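You operate a simulated robot arm through the tools that you are given. There is no shell and no other tool. Be economical: measure what you need, move in short steps, check, and stop when the job is done.

You run a simulated two-armed robot. Do the job below in one go: nothing can be reset, and whatever is moved stays where it is left.

JOB
Wipe up the spill on the top of the white table with the cloth and put it back.

Only the result counts: the job must be done as asked and must still hold three seconds after the hand-in. Knocking over, shifting, dropping, spilling or breaking anything else fails it. Flat cloth is picked up by pressing the open fingertips on it (5 to 10 N) and closing them slowly along it; thin cloth reads only 2 to 8 mm in the jaws.

ROBOT AND FRAMES
Two 6-joint arms with two-finger parallel grippers on one trunk, on a base that drives. Base frame: it is fixed to the floor where the robot stands at the start and does not move with it; the origin is under the middle of the robot, x ahead of it, y to its left, z up; the surface under the hand at the start is at about z = 0.74. Units: m, degrees, N and s.
The left shoulder is at the start at [0.28, 0.185, 0.93], the right one opposite. With the tool pointing down near the work surface each hand reaches from about 0.56 to 0.94 m from the robot's upright axis, wherever it stands, measured 20 degrees to its own side. Payload 1.57 kg a hand.
Tool frame (each hand has its own): the origin (TCP) lies between the finger pads and is the grasp point; the fingertips stand 0.03 m ahead of it; z points along the fingers, y is the line along which they close. Largest opening 0.08 m; finger width 0.017, thickness 0.012; the body of the gripper, 0.04 by 0.082 m, starts 0.08 m behind the TCP.
Orientation is that of the tool frame in the base frame, as [roll, pitch, yaw] about the fixed x, y, z axes, in that order (R = Rz(yaw) Ry(pitch) Rx(roll)). With the fingers straight down and closing along the base's y, the tool's x points along the base's -x, its y along +y and its z along -z.

CONTROLS
- The arms move only by the tool play_rows. It takes "left_motion", "right_motion" or both (then of equal length, played together; a hand with none holds still); each is a list of rows, each an object (a shift or turn left out is 0, a gripper value left out holds the last) with "claw": the gripper command, from -1 (shut) to 1 (fully open), values between in proportion; "linear": the shift along the base's x, y, z in m, a list of three; "rot": the turn, a rotation vector about the base's x, y, z in rad, a list of three. In form: [{"claw": claw, "linear": [x, y, z], "rot": [ax, ay, az]}, ...]. A call has 1 to 12 rows; each row shifts and turns the commanded pose from where the row before left it. A row lasts 0.2 s, in which the tool goes at most 0.05 m and 8.6 degrees; a call with a longer step from one row to the next is refused whole, and so is a gripper value outside its range. Where a pose cannot be reached the arm comes as near as it can. A force on the tool above 40 N (or 10 N above the force at the start of the call, whichever is more), or a blocked arm, ends the call early, and 0.2 s more pass. The fingers move at their own pace (about 0.153 m/s each) and stop on an object; they squeeze with about 24 N. The grip force told is the motor's: it shows also when the fingers shut on nothing. Time passes only in rows, and 0.2 s behind the last, so rows that do not move let the fingers close. It gives the time, the measured TCP pose, the force on the tool (base axes), the opening and the grip force at its end, in the units of the frame above (readings bear some noise), with the torque about the TCP (base axes, N m) and any sound that the robot's microphone picked up, and new pictures: "pictures" is both (left out), scene, wrist or none (wrist: the cameras of the hands that moved).
- Cameras (640 x 400 px; columns grow to the right, rows downward): "scene" is now at [0.2287, -0.0177, 1.3666]; the picture's right is [-0.35, -0.94, 0.00], its down [-0.79, 0.29, -0.54] and it looks along [0.50, -0.19, -0.84] (base axes); focal length 266 px, centre (320, 200). "left" rides on the left gripper at [0.072, 0.007, -0.122] in its tool frame; the picture's right is [-0.09, 1.00, 0.00], its down [-0.84, -0.08, -0.54] and it looks along [-0.54, -0.05, 0.84] (tool axes); focal length 238 px, centre (320, 200). "right" rides on the right gripper at [0.072, -0.007, -0.122] in its tool frame; the picture's right is [0.09, 1.00, 0.00], its down [-0.84, 0.08, -0.54] and it looks along [-0.54, 0.05, 0.84] (tool axes); focal length 238 px, centre (320, 200). There is no depth. A picture from a camera that has moved, and an enlarged one, comes with that camera's place and axes in the base frame and with its lens. The place of the scene camera against the robot may be out by one fixed shift of up to 0.018 m in any direction.
- slide_trunk(by): slides the trunk up (or, below 0, down) by that many m; the arms and the scene camera ride with it, the base frame stays. It gives what a move gives, with no picture.
- base_move(legs): drives the robot by 1 to 6 legs, each [ahead, turn to the left] in m and degrees, along the robot's own axes; the way and the turn of a leg run together, so that a leg with both is an arc; at most 1.5 m and 180 degrees a leg. The arms and the cameras ride along, it lands a little off, and it stops where it bumps. It gives what a move gives, and a new picture of the scene camera.
- head_to(pan, tilt): turns the head with the scene camera to pan (to the left, within 86 degrees either way) and tilt (down, from -29 to 69), counted from straight ahead of the robot. It gives what a move gives, and a new picture of the scene camera.
- enlarge(camera, box): a new picture of the part [left, top, right, bottom] of that camera's present view, enlarged. No time passes.
- sign_off(): hands the job in; it is judged then, once.

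Work in short steps. Places have to be worked out from the pictures, the camera data and where the tool is seen: move nearer, look again, correct. Check each grasp and each placing, and mend what went wrong. You have 120 turns and 260 pictures in all, those below and enlarged ones among them. Open the grippers and draw the arms clear of the work before you hand the job in, unless the task says otherwise; then end with one line.

The tools are called after "Call:" by a JSON object that holds its "method" and its "body". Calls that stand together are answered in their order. play_rows: Moves the arms, as the interface text tells. Its arguments: {"type":"object","properties":{"left_motion":{"type":"array","items":{"type":"object","properties":{"claw":{"type":"number"},"linear":{"type":"array","items":{"type":"number"}},"rot":{"type":"array","items":{"type":"number"}}}}},"right_motion":{"type":"array","items":{"type":"object","properties":{"claw":{"type":"number"},"linear":{"type":"array","items":{"type":"number"}},"rot":{"type":"array","items":{"type":"number"}}}}},"pictures":{"type":"string","enum":["both","scene","wrist","none"]}},"required":[]} The other tools are called the same way: slide_trunk (by) slides the trunk up or down; base_move (legs) drives the base; head_to (pan, tilt) turns the head that bears the scene camera; enlarge (camera, box) takes an enlarged picture of a part of a camera's view; sign_off () hands the job in.

At the start:

```text
time_s: 0.0
left_ee_pos: [0.5443, 0.0073, 0.9749]
left_tool_rot: [-180.0, 0.0, 179.9]
left_ft_force: [0.3, 0.5, 0.2]
left_ft_torque: [0.01, 0.0, 0.05]
left_grip_width: 0.0798
left_grip_force: 0.1
right_ee_pos: [0.4956, -0.3741, 1.0299]
right_tool_rot: [-179.9, -0.1, -180.0]
right_ft_force: [-0.4, -0.1, 0.8]
right_ft_torque: [-0.02, 0.0, 0.0]
right_grip_width: 0.0801
right_grip_force: 0.0
trunk travel left (down, up): [-0.625, 0.365]
robot x, y, heading: [-0.002, 0.0015, 0.2]
head pan, tilt: [-20.2, 57.5]
```

scene: 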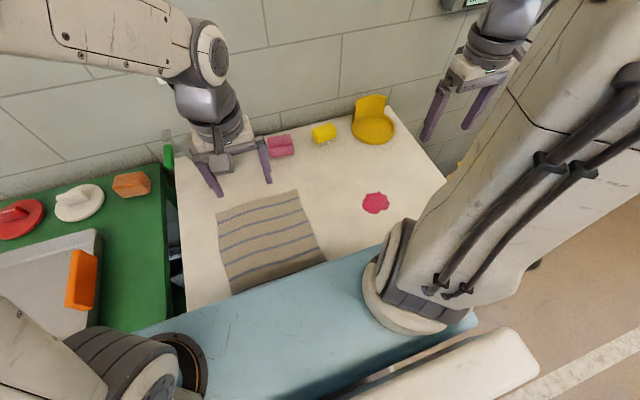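
right: 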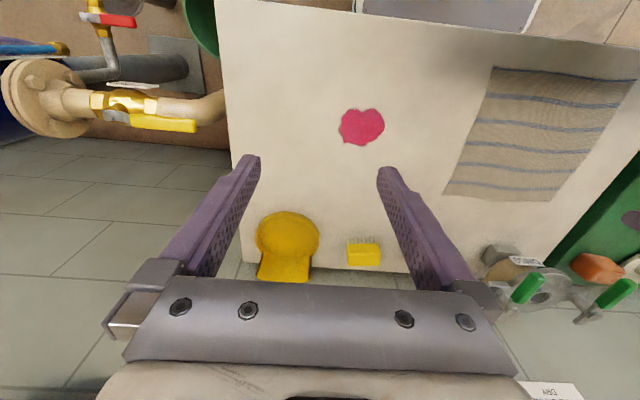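
left: 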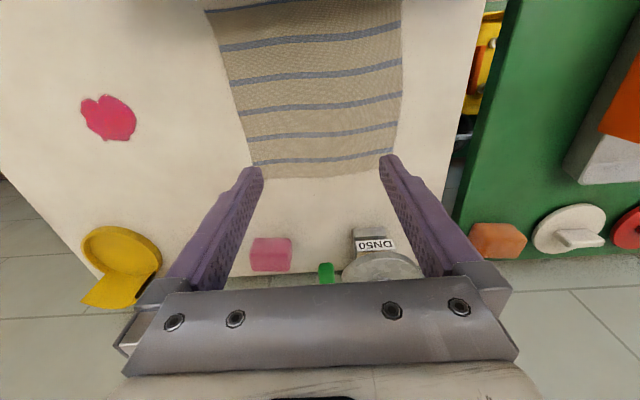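

The spill reads as centred near (0.535, -0.30), about 7.5 cm across. The cloth is flat at roughly x 0.435–0.66, y -0.11–0.118, with the table at about z 0.74. I plan to hold the cloth with both hands near its left and right edges, so first I move both hands above those places.

Call:
{"method": "play_rows", "body": {"right_motion": [{"claw": 0.2, "linear": [0.005, 0.031, -0.02]}, {"linear": [0.005, 0.031, -0.02]}, {"linear": [0.005, 0.031, -0.02]}, {"linear": [0.005, 0.031, -0.02]}, {"linear": [0.005, 0.031, -0.02]}, {"linear": [0.005, 0.031, -0.02]}, {"linear": [0.005, 0.031, -0.02]}, {"linear": [0.005, 0.031, -0.02]}, {"linear": [0.005, 0.031, -0.02]}, {"linear": [0.005, 0.031, -0.02]}, {}], "left_motion": [{"claw": 0.2, "linear": [0, 0.0065, -0.0145]}, {"linear": [0, 0.0065, -0.0145]}, {"linear": [0, 0.0065, -0.0145]}, {"linear": [0, 0.0065, -0.0145]}, {"linear": [0, 0.0065, -0.0145]}, {"linear": [0, 0.0065, -0.0145]}, {"linear": [0, 0.0065, -0.0145]}, {"linear": [0, 0.0065, -0.0145]}, {"linear": [0, 0.0065, -0.0145]}, {"linear": [0, 0.0065, -0.0145]}, {}]}}

```text
time_s: 2.4
left_ee_pos: [0.5432, 0.0745, 0.8307]
left_tool_rot: [180.0, -0.1, -180.0]
left_ft_force: [0.2, 0.6, -0.3]
left_ft_torque: [0.01, 0.02, 0.03]
left_grip_width: 0.0483
left_grip_force: 0.2
right_ee_pos: [0.5454, -0.0615, 0.831]
right_tool_rot: [-180.0, 0.0, -180.0]
right_ft_force: [0.6, 0.1, 0.4]
right_ft_torque: [0.01, 0.03, 0.01]
right_grip_width: 0.0478
right_grip_force: 0.0
trunk travel left (down, up): [-0.625, 0.365]
robot x, y, heading: [-0.0001, 0.0013, 0.1]
head pan, tilt: [-20.2, 57.5]
camera scene: at [0.2288, -0.0176, 1.3666], right [-0.35, -0.94, 0.0], down [-0.79, 0.29, -0.54], along [0.5, -0.19, -0.84], focal length 266 px, centre (320, 200)
camera right: at [0.4729, -0.0677, 0.9532], right [-0.09, 1.0, 0.0], down [0.84, 0.08, 0.54], along [0.54, 0.05, -0.84], focal length 238 px, centre (320, 200)
camera left: at [0.4729, 0.0797, 0.9513], right [0.09, 1.0, 0.0], down [0.84, -0.08, 0.54], along [0.54, -0.05, -0.84], focal length 238 px, centre (320, 200)
```

scene: 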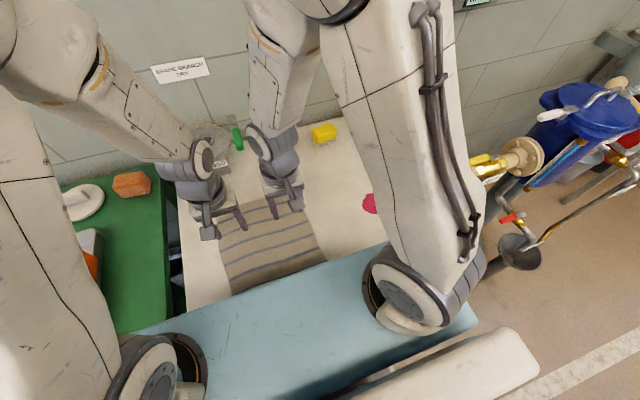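
right: 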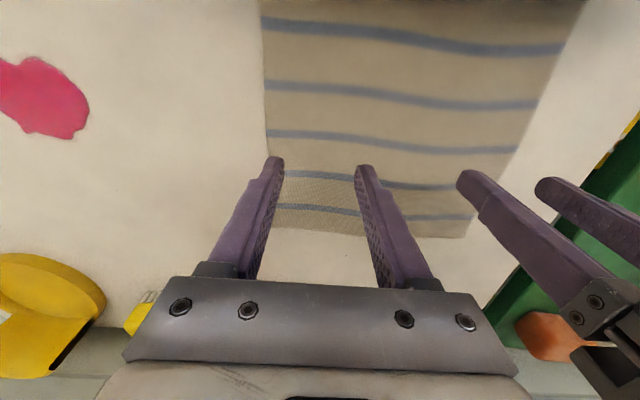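
left: 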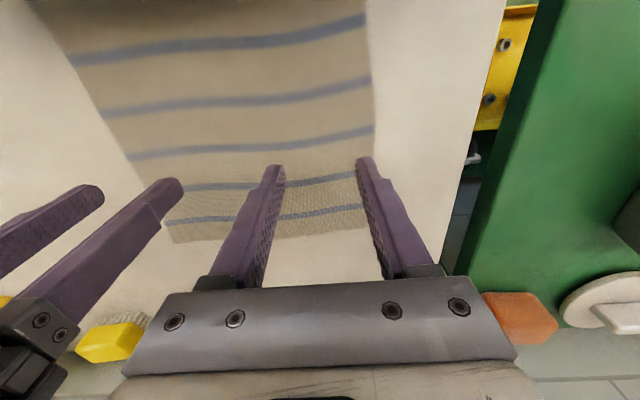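

The cloth spans y -0.11 to 0.118, and both finger pairs are just inside its edges. I go down close to the surface.

Call:
{"method": "play_rows", "body": {"right_motion": [{"linear": [0, 0, -0.02]}, {"linear": [0, 0, -0.02]}, {"linear": [0, 0, -0.012]}, {"linear": [0, 0, -0.005]}, {}], "left_motion": [{"linear": [0, 0, -0.02]}, {"linear": [0, 0, -0.02]}, {"linear": [0, 0, -0.012]}, {"linear": [0, 0, -0.005]}, {}], "pictures": "none"}}

```text
time_s: 3.6
left_ee_pos: [0.5447, 0.073, 0.7721]
left_tool_rot: [180.0, 0.0, 180.0]
left_ft_force: [0.1, -0.1, 0.4]
left_ft_torque: [0.0, -0.03, 0.0]
left_grip_width: 0.048
left_grip_force: 0.1
right_ee_pos: [0.5461, -0.0623, 0.772]
right_tool_rot: [-180.0, 0.0, 179.9]
right_ft_force: [0.1, 0.8, 0.4]
right_ft_torque: [0.02, 0.0, -0.03]
right_grip_width: 0.0482
right_grip_force: 0.1
trunk travel left (down, up): [-0.625, 0.365]
robot x, y, heading: [0.0023, 0.0041, 0.2]
head pan, tilt: [-20.2, 57.5]
```

Neither hand is touching yet, so I go down in small steps.

Call:
{"method": "play_rows", "body": {"right_motion": [{"linear": [0, 0, -0.002]}, {"linear": [0, 0, -0.001]}, {}], "left_motion": [{"linear": [0, 0, -0.002]}, {"linear": [0, 0, -0.001]}, {}], "pictures": "none"}}

```text
time_s: 4.4
left_ee_pos: [0.5443, 0.0735, 0.772]
left_tool_rot: [-179.9, 0.3, 179.9]
left_ft_force: [2.3, 2.2, 23.0]
left_ft_torque: [0.77, -0.03, -0.12]
left_grip_width: 0.0484
left_grip_force: 0.1
right_ee_pos: [0.5467, -0.0632, 0.7701]
right_tool_rot: [179.9, 0.2, 180.0]
right_ft_force: [3.1, -0.1, 17.0]
right_ft_torque: [-0.48, -0.09, 0.08]
right_grip_width: 0.0476
right_grip_force: 0.0
trunk travel left (down, up): [-0.625, 0.365]
robot x, y, heading: [-0.0038, 0.0021, -0.0]
head pan, tilt: [-20.2, 57.5]
```

Contact is made, but 23 N and 17 N are too much. I ease both hands up to get 5–10 N.

Call:
{"method": "play_rows", "body": {"right_motion": [{"linear": [0, 0, -0.0]}, {"linear": [0, 0, 0.001]}, {}], "left_motion": [{"linear": [0, 0, 0]}, {"linear": [0, 0, 0.0015]}, {}], "pictures": "none"}}

```text
time_s: 5.2
left_ee_pos: [0.5438, 0.0736, 0.7713]
left_tool_rot: [180.0, 0.0, 180.0]
left_ft_force: [3.0, -0.9, 12.4]
left_ft_torque: [0.31, -0.09, -0.07]
left_grip_width: 0.048
left_grip_force: 0.0
right_ee_pos: [0.5454, -0.0631, 0.7712]
right_tool_rot: [-180.0, 0.1, 179.9]
right_ft_force: [4.8, 2.2, 21.1]
right_ft_torque: [-0.53, -0.08, 0.12]
right_grip_width: 0.0473
right_grip_force: 0.1
trunk travel left (down, up): [-0.625, 0.365]
robot x, y, heading: [-0.0009, -0.0017, 0.1]
head pan, tilt: [-20.2, 57.5]
```

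The right hand still presses at 21 N and the left at 12 N. I raise both a little more.

Call:
{"method": "play_rows", "body": {"right_motion": [{"linear": [0, 0, 0.0012]}, {}, {}], "left_motion": [{"linear": [0, 0, 0.0004]}, {}, {}], "pictures": "none"}}

```text
time_s: 6.0
left_ee_pos: [0.5448, 0.0734, 0.7711]
left_tool_rot: [179.9, 0.1, -180.0]
left_ft_force: [1.0, -0.9, 6.2]
left_ft_torque: [0.14, -0.09, -0.06]
left_grip_width: 0.0476
left_grip_force: 0.0
right_ee_pos: [0.5439, -0.0651, 0.772]
right_tool_rot: [-179.9, -0.1, 179.9]
right_ft_force: [-0.3, 1.0, 3.7]
right_ft_torque: [-0.05, -0.01, 0.02]
right_grip_width: 0.0473
right_grip_force: 0.1
trunk travel left (down, up): [-0.625, 0.365]
robot x, y, heading: [-0.002, 0.0004, 0.2]
head pan, tilt: [-20.2, 57.5]
```

The left force is good at 6 N. I nudge the right hand down slightly, then close both slowly.

Call:
{"method": "play_rows", "body": {"right_motion": [{"linear": [0, 0, -0.0003]}, {"claw": 0.1}, {"claw": 0}, {"claw": -0.1}, {"claw": -0.2}, {"claw": -0.35}, {"claw": -0.5}, {"claw": -0.65}, {"claw": -0.8}, {"claw": -0.9}, {"claw": -1}, {}], "left_motion": [{}, {"claw": 0.1}, {"claw": 0}, {"claw": -0.1}, {"claw": -0.2}, {"claw": -0.35}, {"claw": -0.5}, {"claw": -0.65}, {"claw": -0.8}, {"claw": -0.9}, {"claw": -1}, {}]}}

```text
time_s: 8.6
left_ee_pos: [0.5447, 0.0742, 0.7714]
left_tool_rot: [-179.9, 0.0, 180.0]
left_ft_force: [0.2, 0.8, 1.2]
left_ft_torque: [0.04, 0.0, -0.02]
left_grip_width: 0.0
left_grip_force: 21.7
right_ee_pos: [0.5449, -0.0633, 0.7719]
right_tool_rot: [-179.9, 0.0, 180.0]
right_ft_force: [0.0, -0.6, 6.4]
right_ft_torque: [-0.11, -0.01, -0.02]
right_grip_width: 0.0024
right_grip_force: 23.9
trunk travel left (down, up): [-0.625, 0.365]
robot x, y, heading: [-0.0005, -0.0004, -0.2]
head pan, tilt: [-20.2, 57.5]
camera scene: at [0.2285, -0.0176, 1.3667], right [-0.35, -0.94, 0.0], down [-0.79, 0.29, -0.54], along [0.5, -0.19, -0.84], focal length 266 px, centre (320, 200)
camera right: at [0.4722, -0.0698, 0.8932], right [-0.09, 1.0, 0.0], down [0.84, 0.08, 0.54], along [0.54, 0.05, -0.84], focal length 238 px, centre (320, 200)
camera left: at [0.4734, 0.0796, 0.8936], right [0.09, 1.0, 0.0], down [0.84, -0.08, 0.54], along [0.54, -0.05, -0.84], focal length 238 px, centre (320, 200)
```

scene: 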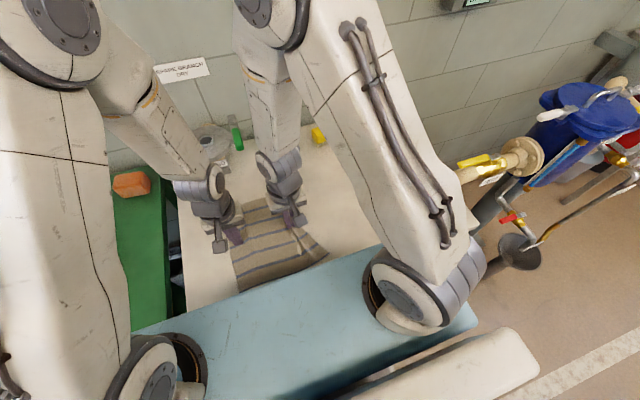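
right: 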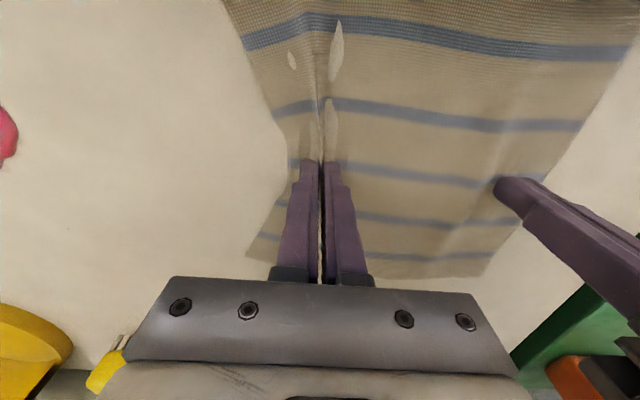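
left: 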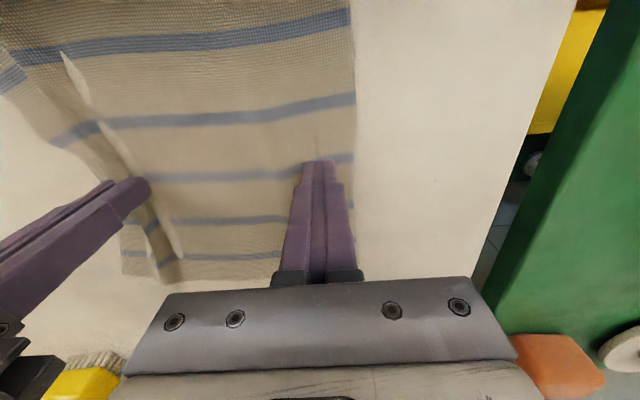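

The right hand holds a fold (2.4 mm), but the left shut on nothing. I lift the left hand, reopen it, shift it slightly inward to the cloth's moved edge, and press again.

Call:
{"method": "play_rows", "body": {"left_motion": [{"linear": [0, 0, 0.012]}, {"claw": 0.2}, {"linear": [0, -0.012, 0]}, {}, {"linear": [0, 0, -0.011]}, {"linear": [0, 0, -0.0012]}, {}], "pictures": "none"}}

```text
time_s: 10.2
left_ee_pos: [0.5434, 0.0613, 0.7712]
left_tool_rot: [180.0, 0.1, -180.0]
left_ft_force: [-1.6, 0.1, 7.3]
left_ft_torque: [0.19, 0.08, 0.07]
left_grip_width: 0.0481
left_grip_force: 0.0
right_ee_pos: [0.5448, -0.0628, 0.7724]
right_tool_rot: [179.9, 0.0, 180.0]
right_ft_force: [0.3, -0.1, 4.1]
right_ft_torque: [-0.05, 0.02, 0.01]
right_grip_width: 0.0022
right_grip_force: 23.4
trunk travel left (down, up): [-0.625, 0.365]
robot x, y, heading: [0.0017, 0.0045, -0.0]
head pan, tilt: [-20.2, 57.5]
```

The left hand presses at 7.3 N. I close it slowly, pressing down a touch more along the way to keep contact.

Call:
{"method": "play_rows", "body": {"left_motion": [{"linear": [0, 0, -0.0003]}, {"claw": 0.1}, {"claw": 0}, {"claw": -0.1, "linear": [0, 0, -0.0002]}, {"claw": -0.2}, {"claw": -0.35}, {"claw": -0.5}, {"claw": -0.65}, {"claw": -0.8}, {"claw": -0.9}, {"claw": -1}, {}], "pictures": "wrist"}}

```text
time_s: 12.8
left_ee_pos: [0.546, 0.0603, 0.7719]
left_tool_rot: [180.0, 0.2, 180.0]
left_ft_force: [1.4, -14.8, 22.2]
left_ft_torque: [-0.26, -0.07, 0.02]
left_grip_width: 0.0028
left_grip_force: 23.9
right_ee_pos: [0.5449, -0.0625, 0.7714]
right_tool_rot: [-180.0, 0.2, 180.0]
right_ft_force: [-0.6, 16.7, 0.9]
right_ft_torque: [0.51, 0.01, 0.04]
right_grip_width: 0.0025
right_grip_force: 23.4
trunk travel left (down, up): [-0.625, 0.365]
robot x, y, heading: [-0.0018, -0.0012, 0.0]
head pan, tilt: [-20.2, 57.5]
camera left: at [0.4739, 0.0669, 0.8929], right [0.09, 1.0, 0.0], down [0.83, -0.08, 0.54], along [0.54, -0.05, -0.84], focal length 238 px, centre (320, 200)
```

left: 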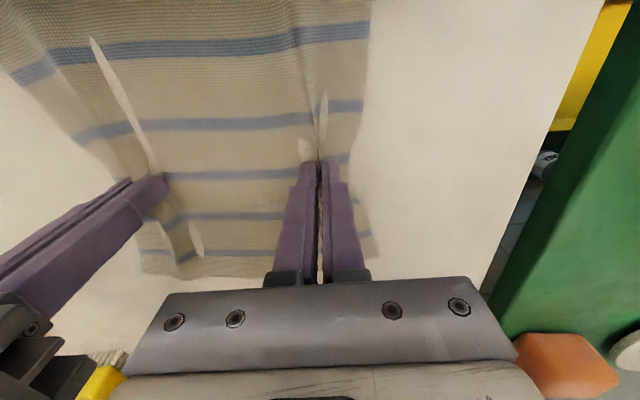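

Both hands now hold the cloth (2.8 and 2.5 mm), with about 15 N pulling between them. I slacken slightly, raise the left a hair, then drag the cloth toward the spill.

Call:
{"method": "play_rows", "body": {"left_motion": [{"linear": [0, -0.005, 0.0015]}, {}, {"linear": [0, -0.02, 0]}, {"linear": [0, -0.02, 0]}, {"linear": [0, -0.02, 0]}, {"linear": [-0.003, -0.02, 0]}, {"linear": [-0.003, -0.02, 0]}, {}], "right_motion": [{"linear": [0, 0, 0.0]}, {}, {"linear": [0, -0.02, 0]}, {"linear": [0, -0.02, 0]}, {"linear": [0, -0.02, 0]}, {"linear": [-0.003, -0.02, 0]}, {"linear": [-0.003, -0.02, 0]}, {}]}}

```text
time_s: 14.6
left_ee_pos: [0.538, -0.0434, 0.7721]
left_tool_rot: [180.0, 0.0, -180.0]
left_ft_force: [0.4, -6.7, -0.2]
left_ft_torque: [-0.17, -0.01, 0.01]
left_grip_width: 0.002
left_grip_force: 24.2
right_ee_pos: [0.5391, -0.1639, 0.7723]
right_tool_rot: [180.0, 0.0, -179.9]
right_ft_force: [-0.6, 5.2, 0.5]
right_ft_torque: [0.19, 0.05, 0.01]
right_grip_width: 0.0021
right_grip_force: 23.5
trunk travel left (down, up): [-0.625, 0.365]
robot x, y, heading: [0.0026, 0.0003, -0.1]
head pan, tilt: [-20.2, 57.5]
camera scene: at [0.2287, -0.0177, 1.3666], right [-0.35, -0.94, 0.0], down [-0.79, 0.29, -0.54], along [0.5, -0.19, -0.84], focal length 266 px, centre (320, 200)
camera right: at [0.4668, -0.1699, 0.8941], right [-0.09, 1.0, 0.0], down [0.84, 0.08, 0.54], along [0.54, 0.05, -0.84], focal length 238 px, centre (320, 200)
camera left: at [0.4671, -0.0373, 0.8944], right [0.09, 1.0, 0.0], down [0.84, -0.08, 0.54], along [0.54, -0.05, -0.84], focal length 238 px, centre (320, 200)
```

scene: 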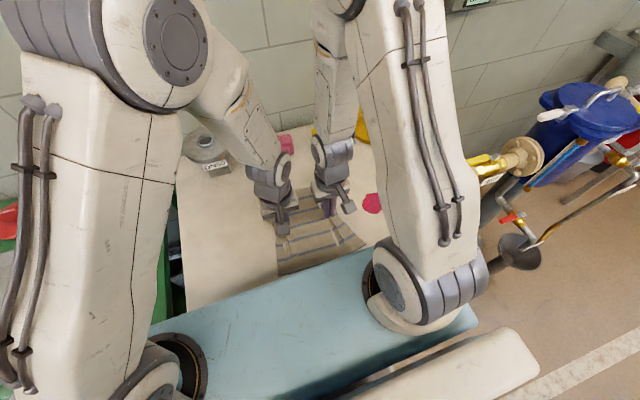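
right: 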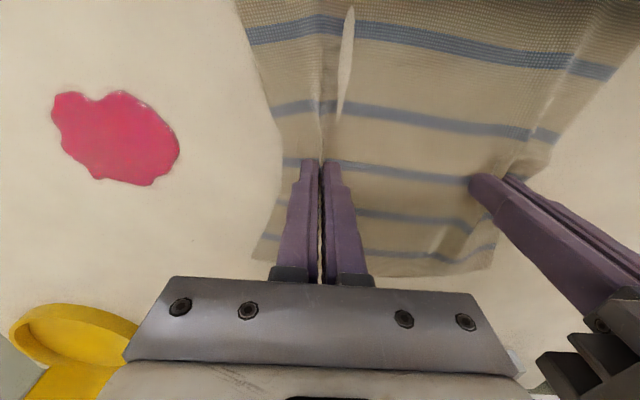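
left: 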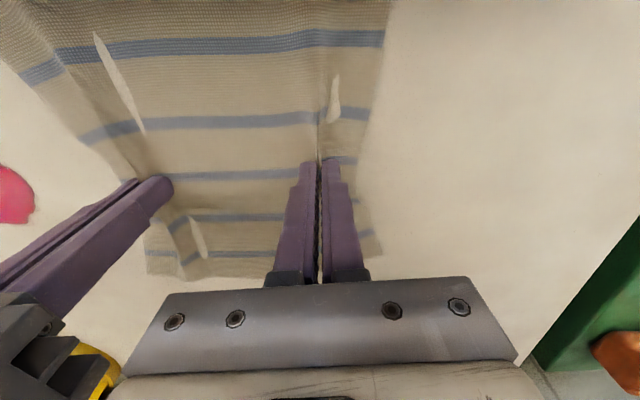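

The cloth travels flat between the hands. The spill is centred at about (0.532, -0.30), so I continue over it.

Call:
{"method": "play_rows", "body": {"left_motion": [{"linear": [0, -0.02, -0.0007]}, {"linear": [0, -0.02, 0]}, {"linear": [0, -0.02, 0]}, {"linear": [0, -0.02, 0]}, {"linear": [0, -0.02, 0]}, {"linear": [0, -0.02, 0]}, {"linear": [0, -0.02, 0]}, {"linear": [0, -0.02, 0]}, {"linear": [0, -0.02, 0]}, {"linear": [0, -0.02, 0]}, {"linear": [0, -0.02, 0]}, {}], "right_motion": [{"linear": [0, -0.02, -0.0007]}, {"linear": [0, -0.02, 0]}, {"linear": [0, -0.02, 0]}, {"linear": [0, -0.02, 0]}, {"linear": [0, -0.02, 0]}, {"linear": [0, -0.02, 0]}, {"linear": [0, -0.02, 0]}, {"linear": [0, -0.02, 0]}, {"linear": [0, -0.02, 0]}, {"linear": [0, -0.02, 0]}, {"linear": [0, -0.02, 0]}, {}]}}

```text
time_s: 16.7
left_ee_pos: [0.5378, -0.225, 0.7739]
left_tool_rot: [-179.9, 0.1, 180.0]
left_ft_force: [0.1, -5.1, -0.9]
left_ft_torque: [-0.11, 0.0, 0.03]
left_grip_width: 0.002
left_grip_force: 23.9
right_ee_pos: [0.5381, -0.3446, 0.7701]
right_tool_rot: [-179.9, 0.0, -179.9]
right_ft_force: [-4.2, 5.9, 26.2]
right_ft_torque: [-0.08, 0.11, -0.01]
right_grip_width: 0.0023
right_grip_force: 23.5
trunk travel left (down, up): [-0.625, 0.365]
robot x, y, heading: [0.0028, 0.0023, 0.0]
head pan, tilt: [-20.2, 57.5]
stopped in row 10 (right hand): the force on the tool passed its limit at 40 N (the readings are from after the stop); the commanded pose is now the measured one
camera scene: at [0.2278, -0.0169, 1.3668], right [-0.35, -0.94, 0.0], down [-0.79, 0.29, -0.54], along [0.51, -0.19, -0.84], focal length 266 px, centre (320, 200)
camera right: at [0.4654, -0.3511, 0.8931], right [-0.09, 1.0, 0.0], down [0.84, 0.08, 0.54], along [0.54, 0.05, -0.84], focal length 238 px, centre (320, 200)
camera left: at [0.4667, -0.2183, 0.895], right [0.09, 1.0, 0.0], down [0.84, -0.07, 0.54], along [0.54, -0.05, -0.84], focal length 238 px, centre (320, 200)
```

scene: 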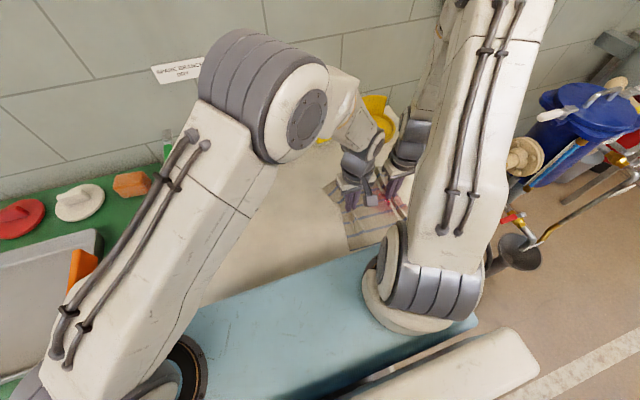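
right: 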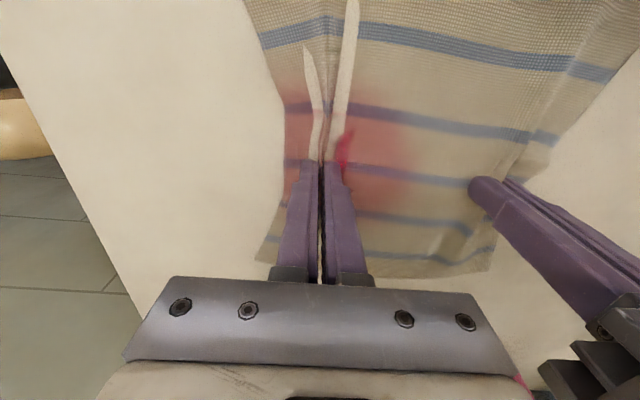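
left: 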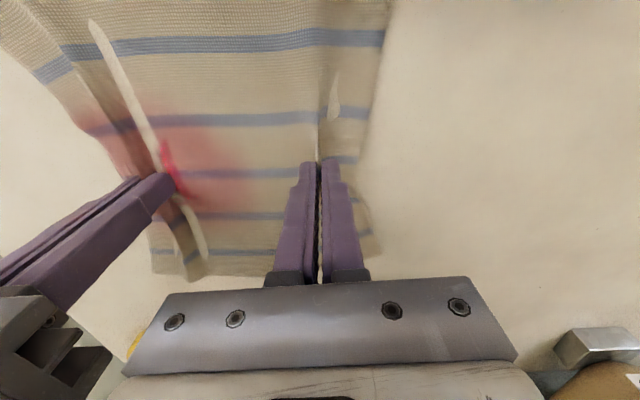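

The cloth is soaking up the spill. The right hand pressed too hard, so I raise it slightly and carry on past the spill.

Call:
{"method": "play_rows", "body": {"left_motion": [{"linear": [0, 0, -0.001]}, {"linear": [0, -0.015, 0]}, {"linear": [0, -0.015, 0]}, {"linear": [0, -0.015, 0]}, {"linear": [0, -0.015, 0]}, {}], "right_motion": [{"linear": [0, 0, 0.0017]}, {"linear": [0, -0.015, 0]}, {"linear": [0, -0.015, 0]}, {"linear": [0, -0.015, 0]}, {"linear": [0, -0.015, 0]}, {}]}}

```text
time_s: 18.1
left_ee_pos: [0.5383, -0.285, 0.7722]
left_tool_rot: [-179.8, 0.0, -180.0]
left_ft_force: [0.7, -5.9, 2.6]
left_ft_torque: [-0.16, 0.0, 0.02]
left_grip_width: 0.0022
left_grip_force: 23.5
right_ee_pos: [0.54, -0.4056, 0.7717]
right_tool_rot: [179.9, -0.1, -179.8]
right_ft_force: [-1.2, 5.5, -0.8]
right_ft_torque: [0.21, 0.01, 0.03]
right_grip_width: 0.0023
right_grip_force: 23.9
trunk travel left (down, up): [-0.625, 0.365]
robot x, y, heading: [0.0021, 0.0007, -0.3]
head pan, tilt: [-20.2, 57.5]
camera scene: at [0.2286, -0.0175, 1.3666], right [-0.35, -0.94, 0.0], down [-0.79, 0.29, -0.54], along [0.5, -0.19, -0.84], focal length 266 px, centre (320, 200)
camera right: at [0.4675, -0.411, 0.8939], right [-0.09, 1.0, 0.0], down [0.84, 0.08, 0.54], along [0.54, 0.05, -0.84], focal length 238 px, centre (320, 200)
camera left: at [0.4669, -0.2777, 0.8934], right [0.09, 1.0, 0.0], down [0.84, -0.08, 0.54], along [0.54, -0.05, -0.84], focal length 238 px, centre (320, 200)
```

scene: 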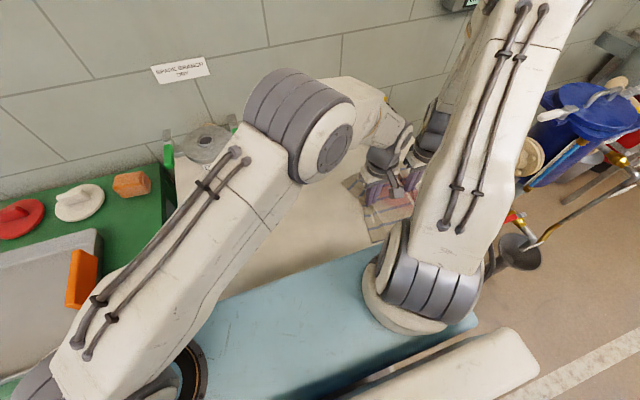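
right: 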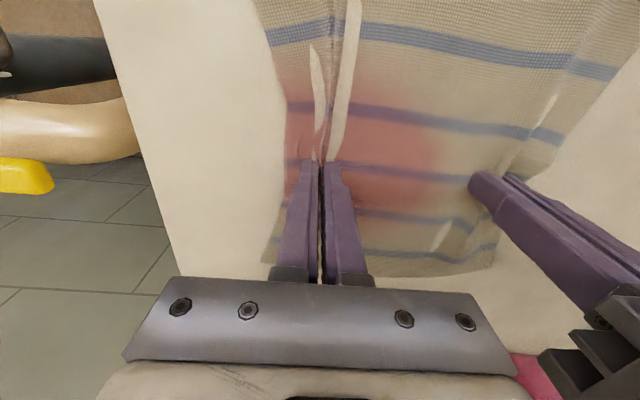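
left: 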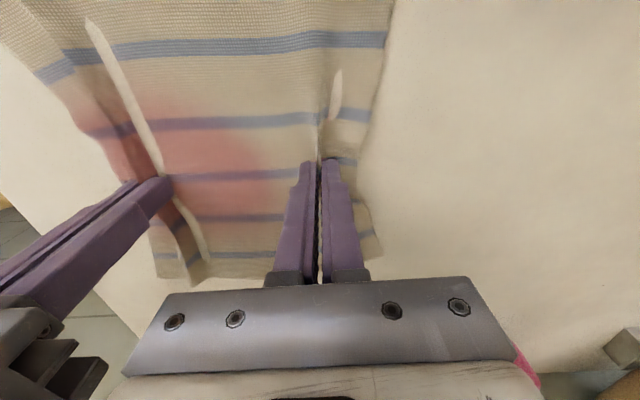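

The spill is now under the stained cloth. I scrub back and forth with small x offsets so the whole patch gets wiped.

Call:
{"method": "play_rows", "body": {"left_motion": [{"linear": [0.018, 0.01, 0]}, {"linear": [0, 0.025, 0]}, {"linear": [0, 0.025, 0]}, {"linear": [0, 0.02, 0]}, {"linear": [-0.02, 0, 0]}, {"linear": [-0.018, -0.01, 0]}, {"linear": [0, -0.025, 0]}, {"linear": [0, -0.025, 0]}, {"linear": [0, -0.02, 0]}, {"linear": [0.02, 0, 0]}, {}], "right_motion": [{"linear": [0.018, 0.01, 0]}, {"linear": [0, 0.025, 0]}, {"linear": [0, 0.025, 0]}, {"linear": [0, 0.02, 0]}, {"linear": [-0.02, 0, 0]}, {"linear": [-0.018, -0.01, 0]}, {"linear": [0, -0.025, 0]}, {"linear": [0, -0.025, 0]}, {"linear": [0, -0.02, 0]}, {"linear": [0.02, 0, 0]}, {}], "pictures": "wrist"}}

```text
time_s: 20.5
left_ee_pos: [0.5381, -0.2841, 0.7711]
left_tool_rot: [-179.8, 0.0, -180.0]
left_ft_force: [-1.1, -7.6, 4.3]
left_ft_torque: [-0.2, 0.01, 0.02]
left_grip_width: 0.002
left_grip_force: 23.1
right_ee_pos: [0.5378, -0.4053, 0.7725]
right_tool_rot: [179.9, -0.1, -179.9]
right_ft_force: [-1.5, 7.8, 1.9]
right_ft_torque: [0.26, 0.03, 0.02]
right_grip_width: 0.0023
right_grip_force: 23.8
trunk travel left (down, up): [-0.625, 0.365]
robot x, y, heading: [0.0011, 0.0046, -0.3]
head pan, tilt: [-20.2, 57.5]
camera right: at [0.4653, -0.4118, 0.8936], right [-0.09, 1.0, 0.0], down [0.84, 0.08, 0.54], along [0.54, 0.05, -0.84], focal length 238 px, centre (320, 200)
camera left: at [0.4668, -0.2778, 0.8932], right [0.09, 1.0, 0.0], down [0.84, -0.08, 0.54], along [0.54, -0.05, -0.84], focal length 238 px, centre (320, 200)
```

right: 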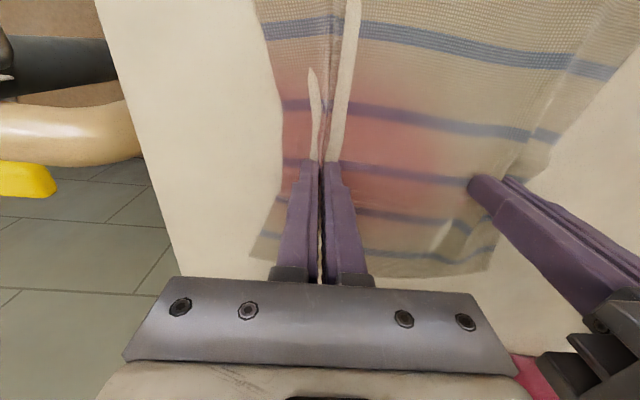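
left: 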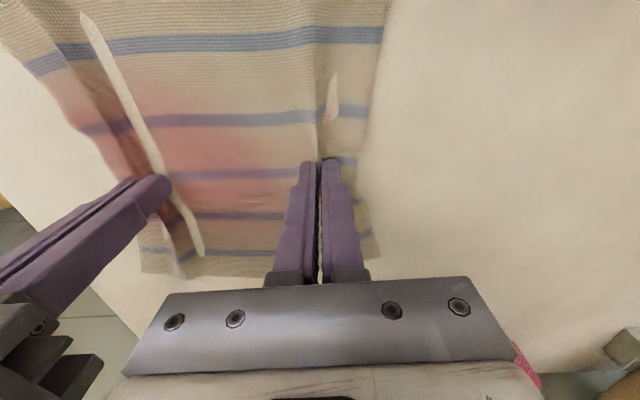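

The stain has spread through the cloth. I drag the cloth part of the way back to uncover the spill area and check it.

Call:
{"method": "play_rows", "body": {"left_motion": [{"linear": [0, 0.02, 0.0005]}, {"linear": [0, 0.02, 0]}, {"linear": [0, 0.02, 0]}, {"linear": [0, 0.02, 0]}, {"linear": [0, 0.02, 0]}, {"linear": [0, 0.02, 0]}, {"linear": [0, 0.02, 0]}, {"linear": [0, 0.02, 0]}, {"linear": [0, 0.02, 0]}, {"linear": [0, 0.02, 0]}, {}], "right_motion": [{"linear": [0, 0.02, 0]}, {"linear": [0, 0.02, 0]}, {"linear": [0, 0.02, 0]}, {"linear": [0, 0.02, 0]}, {"linear": [0, 0.02, 0]}, {"linear": [0, 0.02, 0]}, {"linear": [0, 0.02, 0]}, {"linear": [0, 0.02, 0]}, {"linear": [0, 0.02, 0]}, {"linear": [0, 0.02, 0]}, {}]}}

```text
time_s: 22.9
left_ee_pos: [0.5377, -0.0838, 0.7738]
left_tool_rot: [-179.9, 0.0, -180.0]
left_ft_force: [0.6, -8.9, -0.6]
left_ft_torque: [-0.34, -0.02, 0.05]
left_grip_width: 0.002
left_grip_force: 24.1
right_ee_pos: [0.5376, -0.2049, 0.7723]
right_tool_rot: [179.9, -0.1, 179.9]
right_ft_force: [-0.9, 10.1, -0.2]
right_ft_torque: [0.3, 0.02, 0.08]
right_grip_width: 0.0022
right_grip_force: 23.9
trunk travel left (down, up): [-0.625, 0.365]
robot x, y, heading: [-0.0006, -0.0008, 0.1]
head pan, tilt: [-20.2, 57.5]
camera scene: at [0.2287, -0.0175, 1.3666], right [-0.35, -0.94, 0.0], down [-0.79, 0.29, -0.54], along [0.5, -0.19, -0.84], focal length 266 px, centre (320, 200)
camera right: at [0.4654, -0.2116, 0.894], right [-0.09, 1.0, 0.0], down [0.84, 0.08, 0.54], along [0.54, 0.05, -0.84], focal length 238 px, centre (320, 200)
camera left: at [0.4675, -0.0772, 0.8957], right [0.09, 1.0, 0.0], down [0.84, -0.08, 0.54], along [0.54, -0.05, -0.84], focal length 238 px, centre (320, 200)
```

scene: 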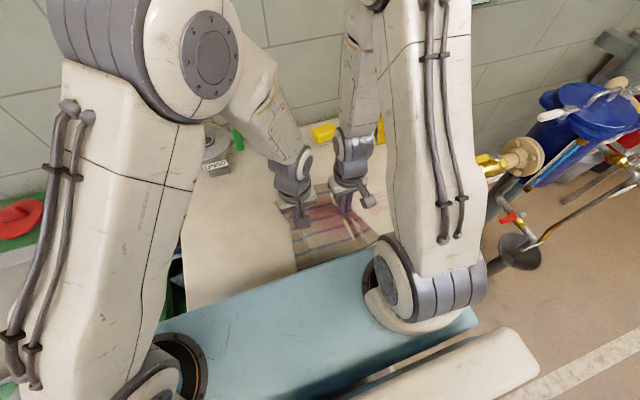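
right: 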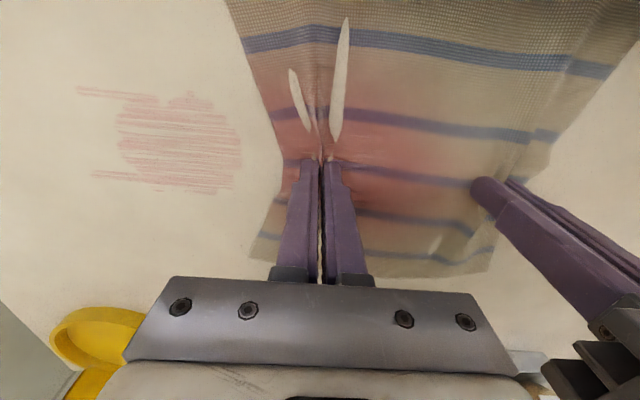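
left: 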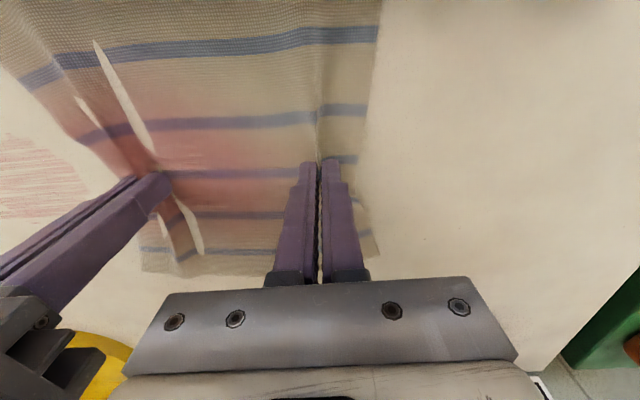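

Most of it is gone, with faint streaks left at about x 0.50–0.57, y -0.36 to -0.26. I make more passes with slightly more pressure and a sideways zigzag.

Call:
{"method": "play_rows", "body": {"left_motion": [{"linear": [0, -0.02, -0.0018]}, {"linear": [0.015, -0.025, 0]}, {"linear": [0, -0.03, 0]}, {"linear": [0, -0.03, 0]}, {"linear": [0, -0.03, 0]}, {"linear": [0, -0.03, 0]}, {"linear": [-0.015, -0.03, 0]}, {"linear": [-0.015, -0.03, 0]}, {"linear": [0, 0.03, 0]}, {"linear": [0, 0.03, 0]}, {"linear": [0, 0.03, 0]}, {"linear": [0.015, 0.03, 0]}], "right_motion": [{"linear": [0, -0.02, -0.0007]}, {"linear": [0.015, -0.025, 0]}, {"linear": [0, -0.03, 0]}, {"linear": [0, -0.03, 0]}, {"linear": [0, -0.03, 0]}, {"linear": [0, -0.03, 0]}, {"linear": [-0.015, -0.03, 0]}, {"linear": [-0.015, -0.03, 0]}, {"linear": [0, 0.03, 0]}, {"linear": [0, 0.03, 0]}, {"linear": [0, 0.03, 0]}, {"linear": [0.015, 0.03, 0]}], "pictures": "none"}}

```text
time_s: 25.5
left_ee_pos: [0.5377, -0.1897, 0.7712]
left_tool_rot: [-179.8, 0.1, -180.0]
left_ft_force: [1.4, -8.0, 6.4]
left_ft_torque: [-0.12, -0.09, -0.03]
left_grip_width: 0.0019
left_grip_force: 23.6
right_ee_pos: [0.5396, -0.3109, 0.7727]
right_tool_rot: [179.9, -0.1, 179.9]
right_ft_force: [-0.6, 7.9, 1.9]
right_ft_torque: [0.3, 0.01, 0.04]
right_grip_width: 0.0023
right_grip_force: 24.1
trunk travel left (down, up): [-0.625, 0.365]
robot x, y, heading: [-0.0005, 0.0001, 0.1]
head pan, tilt: [-20.2, 57.5]
```

Forces are moderate. I do another pass at a different x line, a further one back, then move aside to look.

Call:
{"method": "play_rows", "body": {"left_motion": [{"linear": [0, -0.03, 0]}, {"linear": [0, -0.04, 0]}, {"linear": [0, -0.04, 0]}, {"linear": [0, -0.035, 0]}, {"linear": [0.02, 0.02, 0]}, {"linear": [0, 0.035, 0]}, {"linear": [0, 0.035, 0]}, {"linear": [0, 0.035, 0]}, {"linear": [0, 0.035, 0]}, {"linear": [-0.02, 0.035, 0]}, {"linear": [0, 0.035, 0]}, {"linear": [0, 0.02, 0]}], "right_motion": [{"linear": [0, -0.03, -0.0007]}, {"linear": [0, -0.04, 0]}, {"linear": [0, -0.04, 0]}, {"linear": [0, -0.035, 0]}, {"linear": [0.02, 0.02, 0]}, {"linear": [0, 0.035, 0]}, {"linear": [0, 0.035, 0]}, {"linear": [0, 0.035, 0]}, {"linear": [0, 0.035, 0]}, {"linear": [-0.02, 0.035, 0]}, {"linear": [0, 0.035, 0]}, {"linear": [0, 0.02, 0]}], "pictures": "wrist"}}

```text
time_s: 27.2
left_ee_pos: [0.5584, -0.2218, 0.772]
left_tool_rot: [-179.6, 0.3, -180.0]
left_ft_force: [0.5, -4.9, 1.4]
left_ft_torque: [-0.1, -0.03, 0.02]
left_grip_width: 0.0023
left_grip_force: 23.5
right_ee_pos: [0.5622, -0.3416, 0.7708]
right_tool_rot: [-179.8, 0.3, -179.9]
right_ft_force: [-2.6, 13.5, 25.2]
right_ft_torque: [0.34, 0.05, -0.01]
right_grip_width: 0.0022
right_grip_force: 24.2
trunk travel left (down, up): [-0.625, 0.365]
robot x, y, heading: [0.0008, 0.0017, 0.1]
head pan, tilt: [-20.2, 57.5]
stopped in row 8 (right hand): the force on the tool passed its limit at 43 N (the readings are from after the stop); the commanded pose is now the measured one
camera right: at [0.4882, -0.3478, 0.8927], right [-0.09, 1.0, 0.0], down [0.83, 0.08, 0.55], along [0.54, 0.05, -0.84], focal length 238 px, centre (320, 200)
camera left: at [0.4873, -0.2148, 0.8931], right [0.09, 1.0, -0.01], down [0.83, -0.07, 0.55], along [0.54, -0.06, -0.84], focal length 238 px, centre (320, 200)
```

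right: 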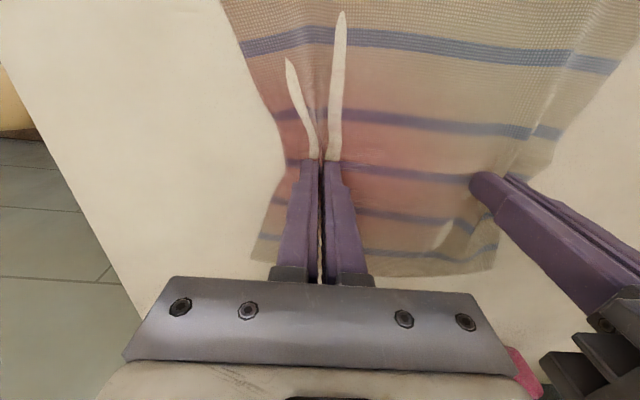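
left: 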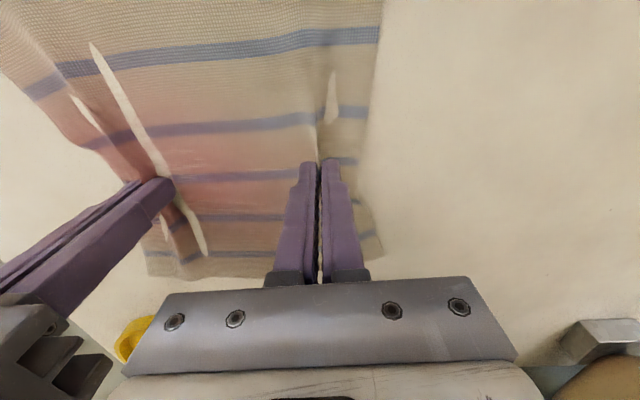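

The right hand stopped on force, so I raise it about 1.3 mm. Then I drag back +0.15 in y to look at the spot.

Call:
{"method": "play_rows", "body": {"left_motion": [{"linear": [0, 0, 0]}, {"linear": [-0.01, 0.02, 0]}, {"linear": [-0.01, 0.02, 0]}, {"linear": [0, 0.025, 0]}, {"linear": [0, 0.025, 0]}, {"linear": [0, 0.03, 0]}, {"linear": [0, 0.03, 0]}, {}], "right_motion": [{"linear": [0, 0, 0.0013]}, {"linear": [-0.01, 0.02, 0]}, {"linear": [-0.01, 0.02, 0]}, {"linear": [0, 0.025, 0]}, {"linear": [0, 0.025, 0]}, {"linear": [0, 0.03, 0]}, {"linear": [0, 0.03, 0]}, {}], "pictures": "wrist"}}

```text
time_s: 29.1
left_ee_pos: [0.5403, -0.072, 0.7725]
left_tool_rot: [-179.7, 0.3, -180.0]
left_ft_force: [2.1, -6.9, 26.8]
left_ft_torque: [0.01, -0.14, 0.0]
left_grip_width: 0.0024
left_grip_force: 23.3
right_ee_pos: [0.5423, -0.193, 0.7716]
right_tool_rot: [-179.8, 0.3, -180.0]
right_ft_force: [-0.6, 4.4, -0.6]
right_ft_torque: [0.17, 0.01, 0.01]
right_grip_width: 0.0024
right_grip_force: 23.9
trunk travel left (down, up): [-0.625, 0.365]
robot x, y, heading: [0.0016, -0.0036, -0.1]
head pan, tilt: [-20.2, 57.5]
camera right: at [0.4698, -0.1982, 0.8939], right [-0.09, 1.0, 0.0], down [0.83, 0.08, 0.55], along [0.54, 0.05, -0.84], focal length 238 px, centre (320, 200)
camera left: at [0.4678, -0.0659, 0.8927], right [0.09, 1.0, -0.01], down [0.83, -0.08, 0.55], along [0.54, -0.06, -0.84], focal length 238 px, centre (320, 200)
```

right: 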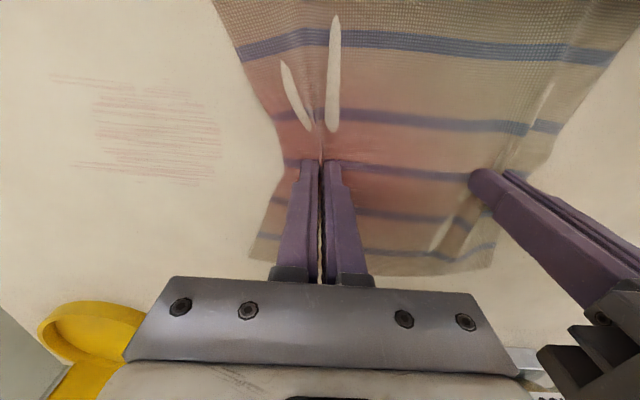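
left: 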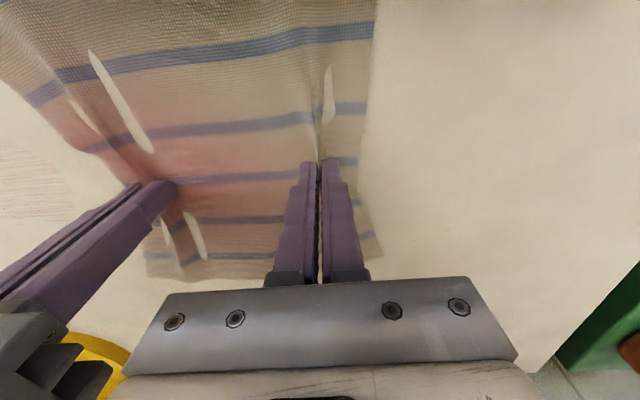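

The streaks are fading. I continue with several full passes, with the left hand raised slightly.

Call:
{"method": "play_rows", "body": {"left_motion": [{"linear": [-0.012, -0.03, -0.0008]}, {"linear": [0, -0.04, 0]}, {"linear": [0, -0.04, 0]}, {"linear": [0, -0.04, 0]}, {"linear": [0, -0.04, 0]}, {"linear": [0, -0.04, 0]}, {"linear": [0.02, 0.03, 0]}, {"linear": [0, 0.04, 0]}, {"linear": [0, 0.04, 0]}, {"linear": [0, 0.04, 0]}, {"linear": [-0.006, 0.04, 0]}, {}], "right_motion": [{"linear": [-0.012, -0.03, -0.0003]}, {"linear": [0, -0.04, 0]}, {"linear": [0, -0.04, 0]}, {"linear": [0, -0.04, 0]}, {"linear": [0, -0.04, 0]}, {"linear": [0, -0.04, 0]}, {"linear": [0.02, 0.03, 0]}, {"linear": [0, 0.04, 0]}, {"linear": [0, 0.04, 0]}, {"linear": [0, 0.04, 0]}, {"linear": [-0.006, 0.04, 0]}, {}], "pictures": "wrist"}}

```text
time_s: 31.6
left_ee_pos: [0.542, -0.1128, 0.7717]
left_tool_rot: [-179.6, 0.4, 179.9]
left_ft_force: [4.1, -7.3, 28.9]
left_ft_torque: [-0.01, -0.13, -0.06]
left_grip_width: 0.0021
left_grip_force: 23.7
right_ee_pos: [0.5467, -0.2311, 0.7715]
right_tool_rot: [-179.8, 0.5, -180.0]
right_ft_force: [1.6, -1.7, 20.4]
right_ft_torque: [-0.07, 0.0, 0.04]
right_grip_width: 0.0021
right_grip_force: 23.7
trunk travel left (down, up): [-0.625, 0.365]
robot x, y, heading: [-0.0003, -0.0019, -0.2]
head pan, tilt: [-20.2, 57.5]
camera right: at [0.4727, -0.2369, 0.8926], right [-0.09, 1.0, 0.0], down [0.83, 0.08, 0.55], along [0.55, 0.05, -0.84], focal length 238 px, centre (320, 200)
camera left: at [0.4701, -0.1055, 0.8926], right [0.09, 1.0, -0.01], down [0.83, -0.07, 0.55], along [0.55, -0.06, -0.84], focal length 238 px, centre (320, 200)
```

right: 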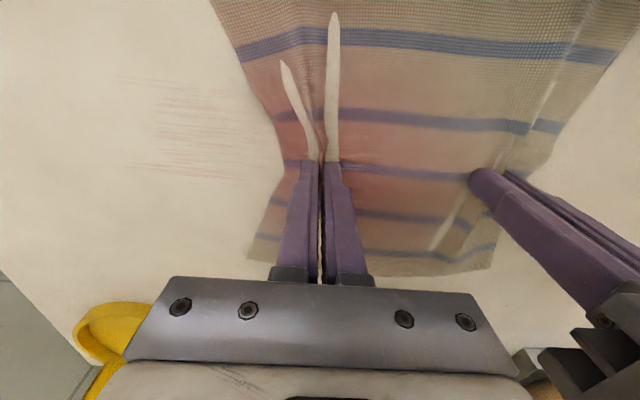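
left: 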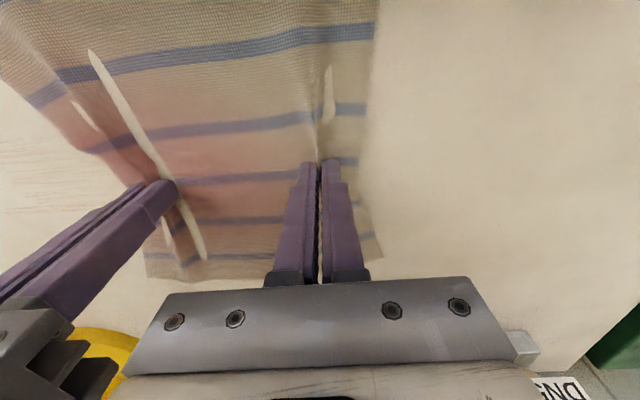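

It fades with each round. I meant to raise the left hand but lowered it, so I raise both now and repeat.

Call:
{"method": "play_rows", "body": {"left_motion": [{"linear": [0, 0, 0.0018]}, {"linear": [0.006, -0.035, 0]}, {"linear": [0, -0.035, 0]}, {"linear": [0, -0.04, 0]}, {"linear": [0, -0.04, 0]}, {"linear": [0, -0.03, 0]}, {"linear": [-0.02, 0.03, 0]}, {"linear": [0, 0.035, 0]}, {"linear": [0, 0.035, 0]}, {"linear": [0, 0.04, 0]}, {"linear": [0.008, 0.04, 0]}, {}], "right_motion": [{"linear": [0, 0, 0.0008]}, {"linear": [0.006, -0.035, 0]}, {"linear": [0, -0.035, 0]}, {"linear": [0, -0.04, 0]}, {"linear": [0, -0.04, 0]}, {"linear": [0, -0.03, 0]}, {"linear": [-0.02, 0.03, 0]}, {"linear": [0, 0.035, 0]}, {"linear": [0, 0.035, 0]}, {"linear": [0, 0.04, 0]}, {"linear": [0.008, 0.04, 0]}, {}], "pictures": "none"}}

Call:
{"method": "play_rows", "body": {"left_motion": [{"linear": [0.004, 0, 0]}, {"linear": [0.006, -0.035, 0]}, {"linear": [0, -0.035, 0]}, {"linear": [0, -0.04, 0]}, {"linear": [0, -0.04, 0]}, {"linear": [0, -0.03, 0]}, {"linear": [-0.02, 0.03, 0]}, {"linear": [0, 0.035, 0]}, {"linear": [0, 0.035, 0]}, {"linear": [0, 0.04, 0]}, {"linear": [0.008, 0.04, 0]}, {}], "right_motion": [{"linear": [0.004, 0, 0]}, {"linear": [0.006, -0.035, 0]}, {"linear": [0, -0.035, 0]}, {"linear": [0, -0.04, 0]}, {"linear": [0, -0.04, 0]}, {"linear": [0, -0.03, 0]}, {"linear": [-0.02, 0.03, 0]}, {"linear": [0, 0.035, 0]}, {"linear": [0, 0.035, 0]}, {"linear": [0, 0.04, 0]}, {"linear": [0.008, 0.04, 0]}, {}], "pictures": "wrist"}}

```text
time_s: 32.6
left_ee_pos: [0.5483, -0.2123, 0.7715]
left_tool_rot: [-179.6, 0.3, -179.9]
left_ft_force: [0.5, -7.2, 1.8]
left_ft_torque: [-0.15, -0.01, 0.02]
left_grip_width: 0.002
left_grip_force: 23.4
right_ee_pos: [0.5508, -0.333, 0.7718]
right_tool_rot: [-179.8, 0.3, -179.9]
right_ft_force: [-4.7, 0.5, 26.8]
right_ft_torque: [-0.09, 0.15, 0.0]
right_grip_width: 0.0023
right_grip_force: 23.5
trunk travel left (down, up): [-0.625, 0.365]
robot x, y, heading: [0.0015, -0.0011, 0.0]
head pan, tilt: [-20.2, 57.5]
stopped in row 4 (right hand): the force on the tool passed its limit at 47 N (the readings are from after the stop); the commanded pose is now the measured one
```

```text
time_s: 33.9
left_ee_pos: [0.5569, -0.3641, 0.7726]
left_tool_rot: [180.0, 0.1, -179.9]
left_ft_force: [-0.2, -7.0, 3.4]
left_ft_torque: [-0.21, 0.0, -0.01]
left_grip_width: 0.0021
left_grip_force: 24.2
left hand out of reach, approached as far as the arm can: row 6
right_ee_pos: [0.5582, -0.4844, 0.7711]
right_tool_rot: [179.8, 0.1, -179.9]
right_ft_force: [-5.8, 8.4, 27.5]
right_ft_torque: [0.2, 0.13, 0.0]
right_grip_width: 0.0018
right_grip_force: 23.7
trunk travel left (down, up): [-0.625, 0.365]
robot x, y, heading: [-0.0023, -0.0008, -0.0]
head pan, tilt: [-20.2, 57.5]
stopped in row 6 (left hand): the force on the tool passed its limit at 59 N (the readings are from after the stop); the commanded pose is now the measured one
camera right: at [0.4856, -0.4903, 0.893], right [-0.09, 1.0, 0.0], down [0.84, 0.08, 0.54], along [0.54, 0.05, -0.84], focal length 238 px, centre (320, 200)
camera left: at [0.4853, -0.3568, 0.8933], right [0.09, 1.0, 0.0], down [0.84, -0.08, 0.54], along [0.54, -0.05, -0.84], focal length 238 px, centre (320, 200)
```

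right: 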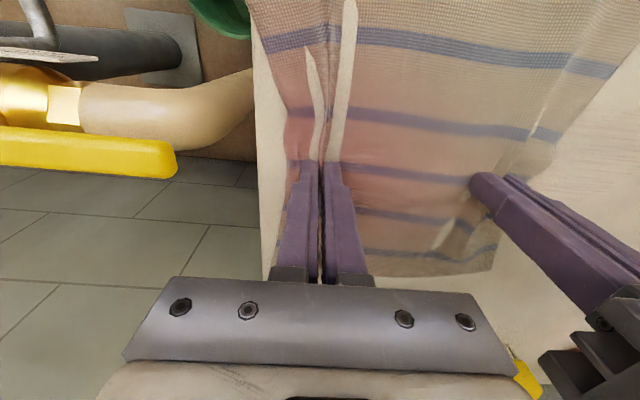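
left: 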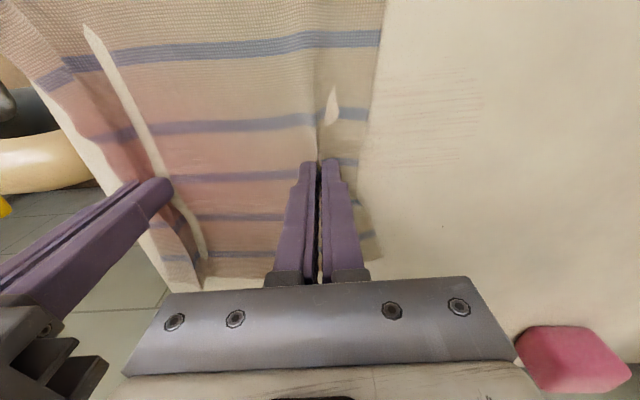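

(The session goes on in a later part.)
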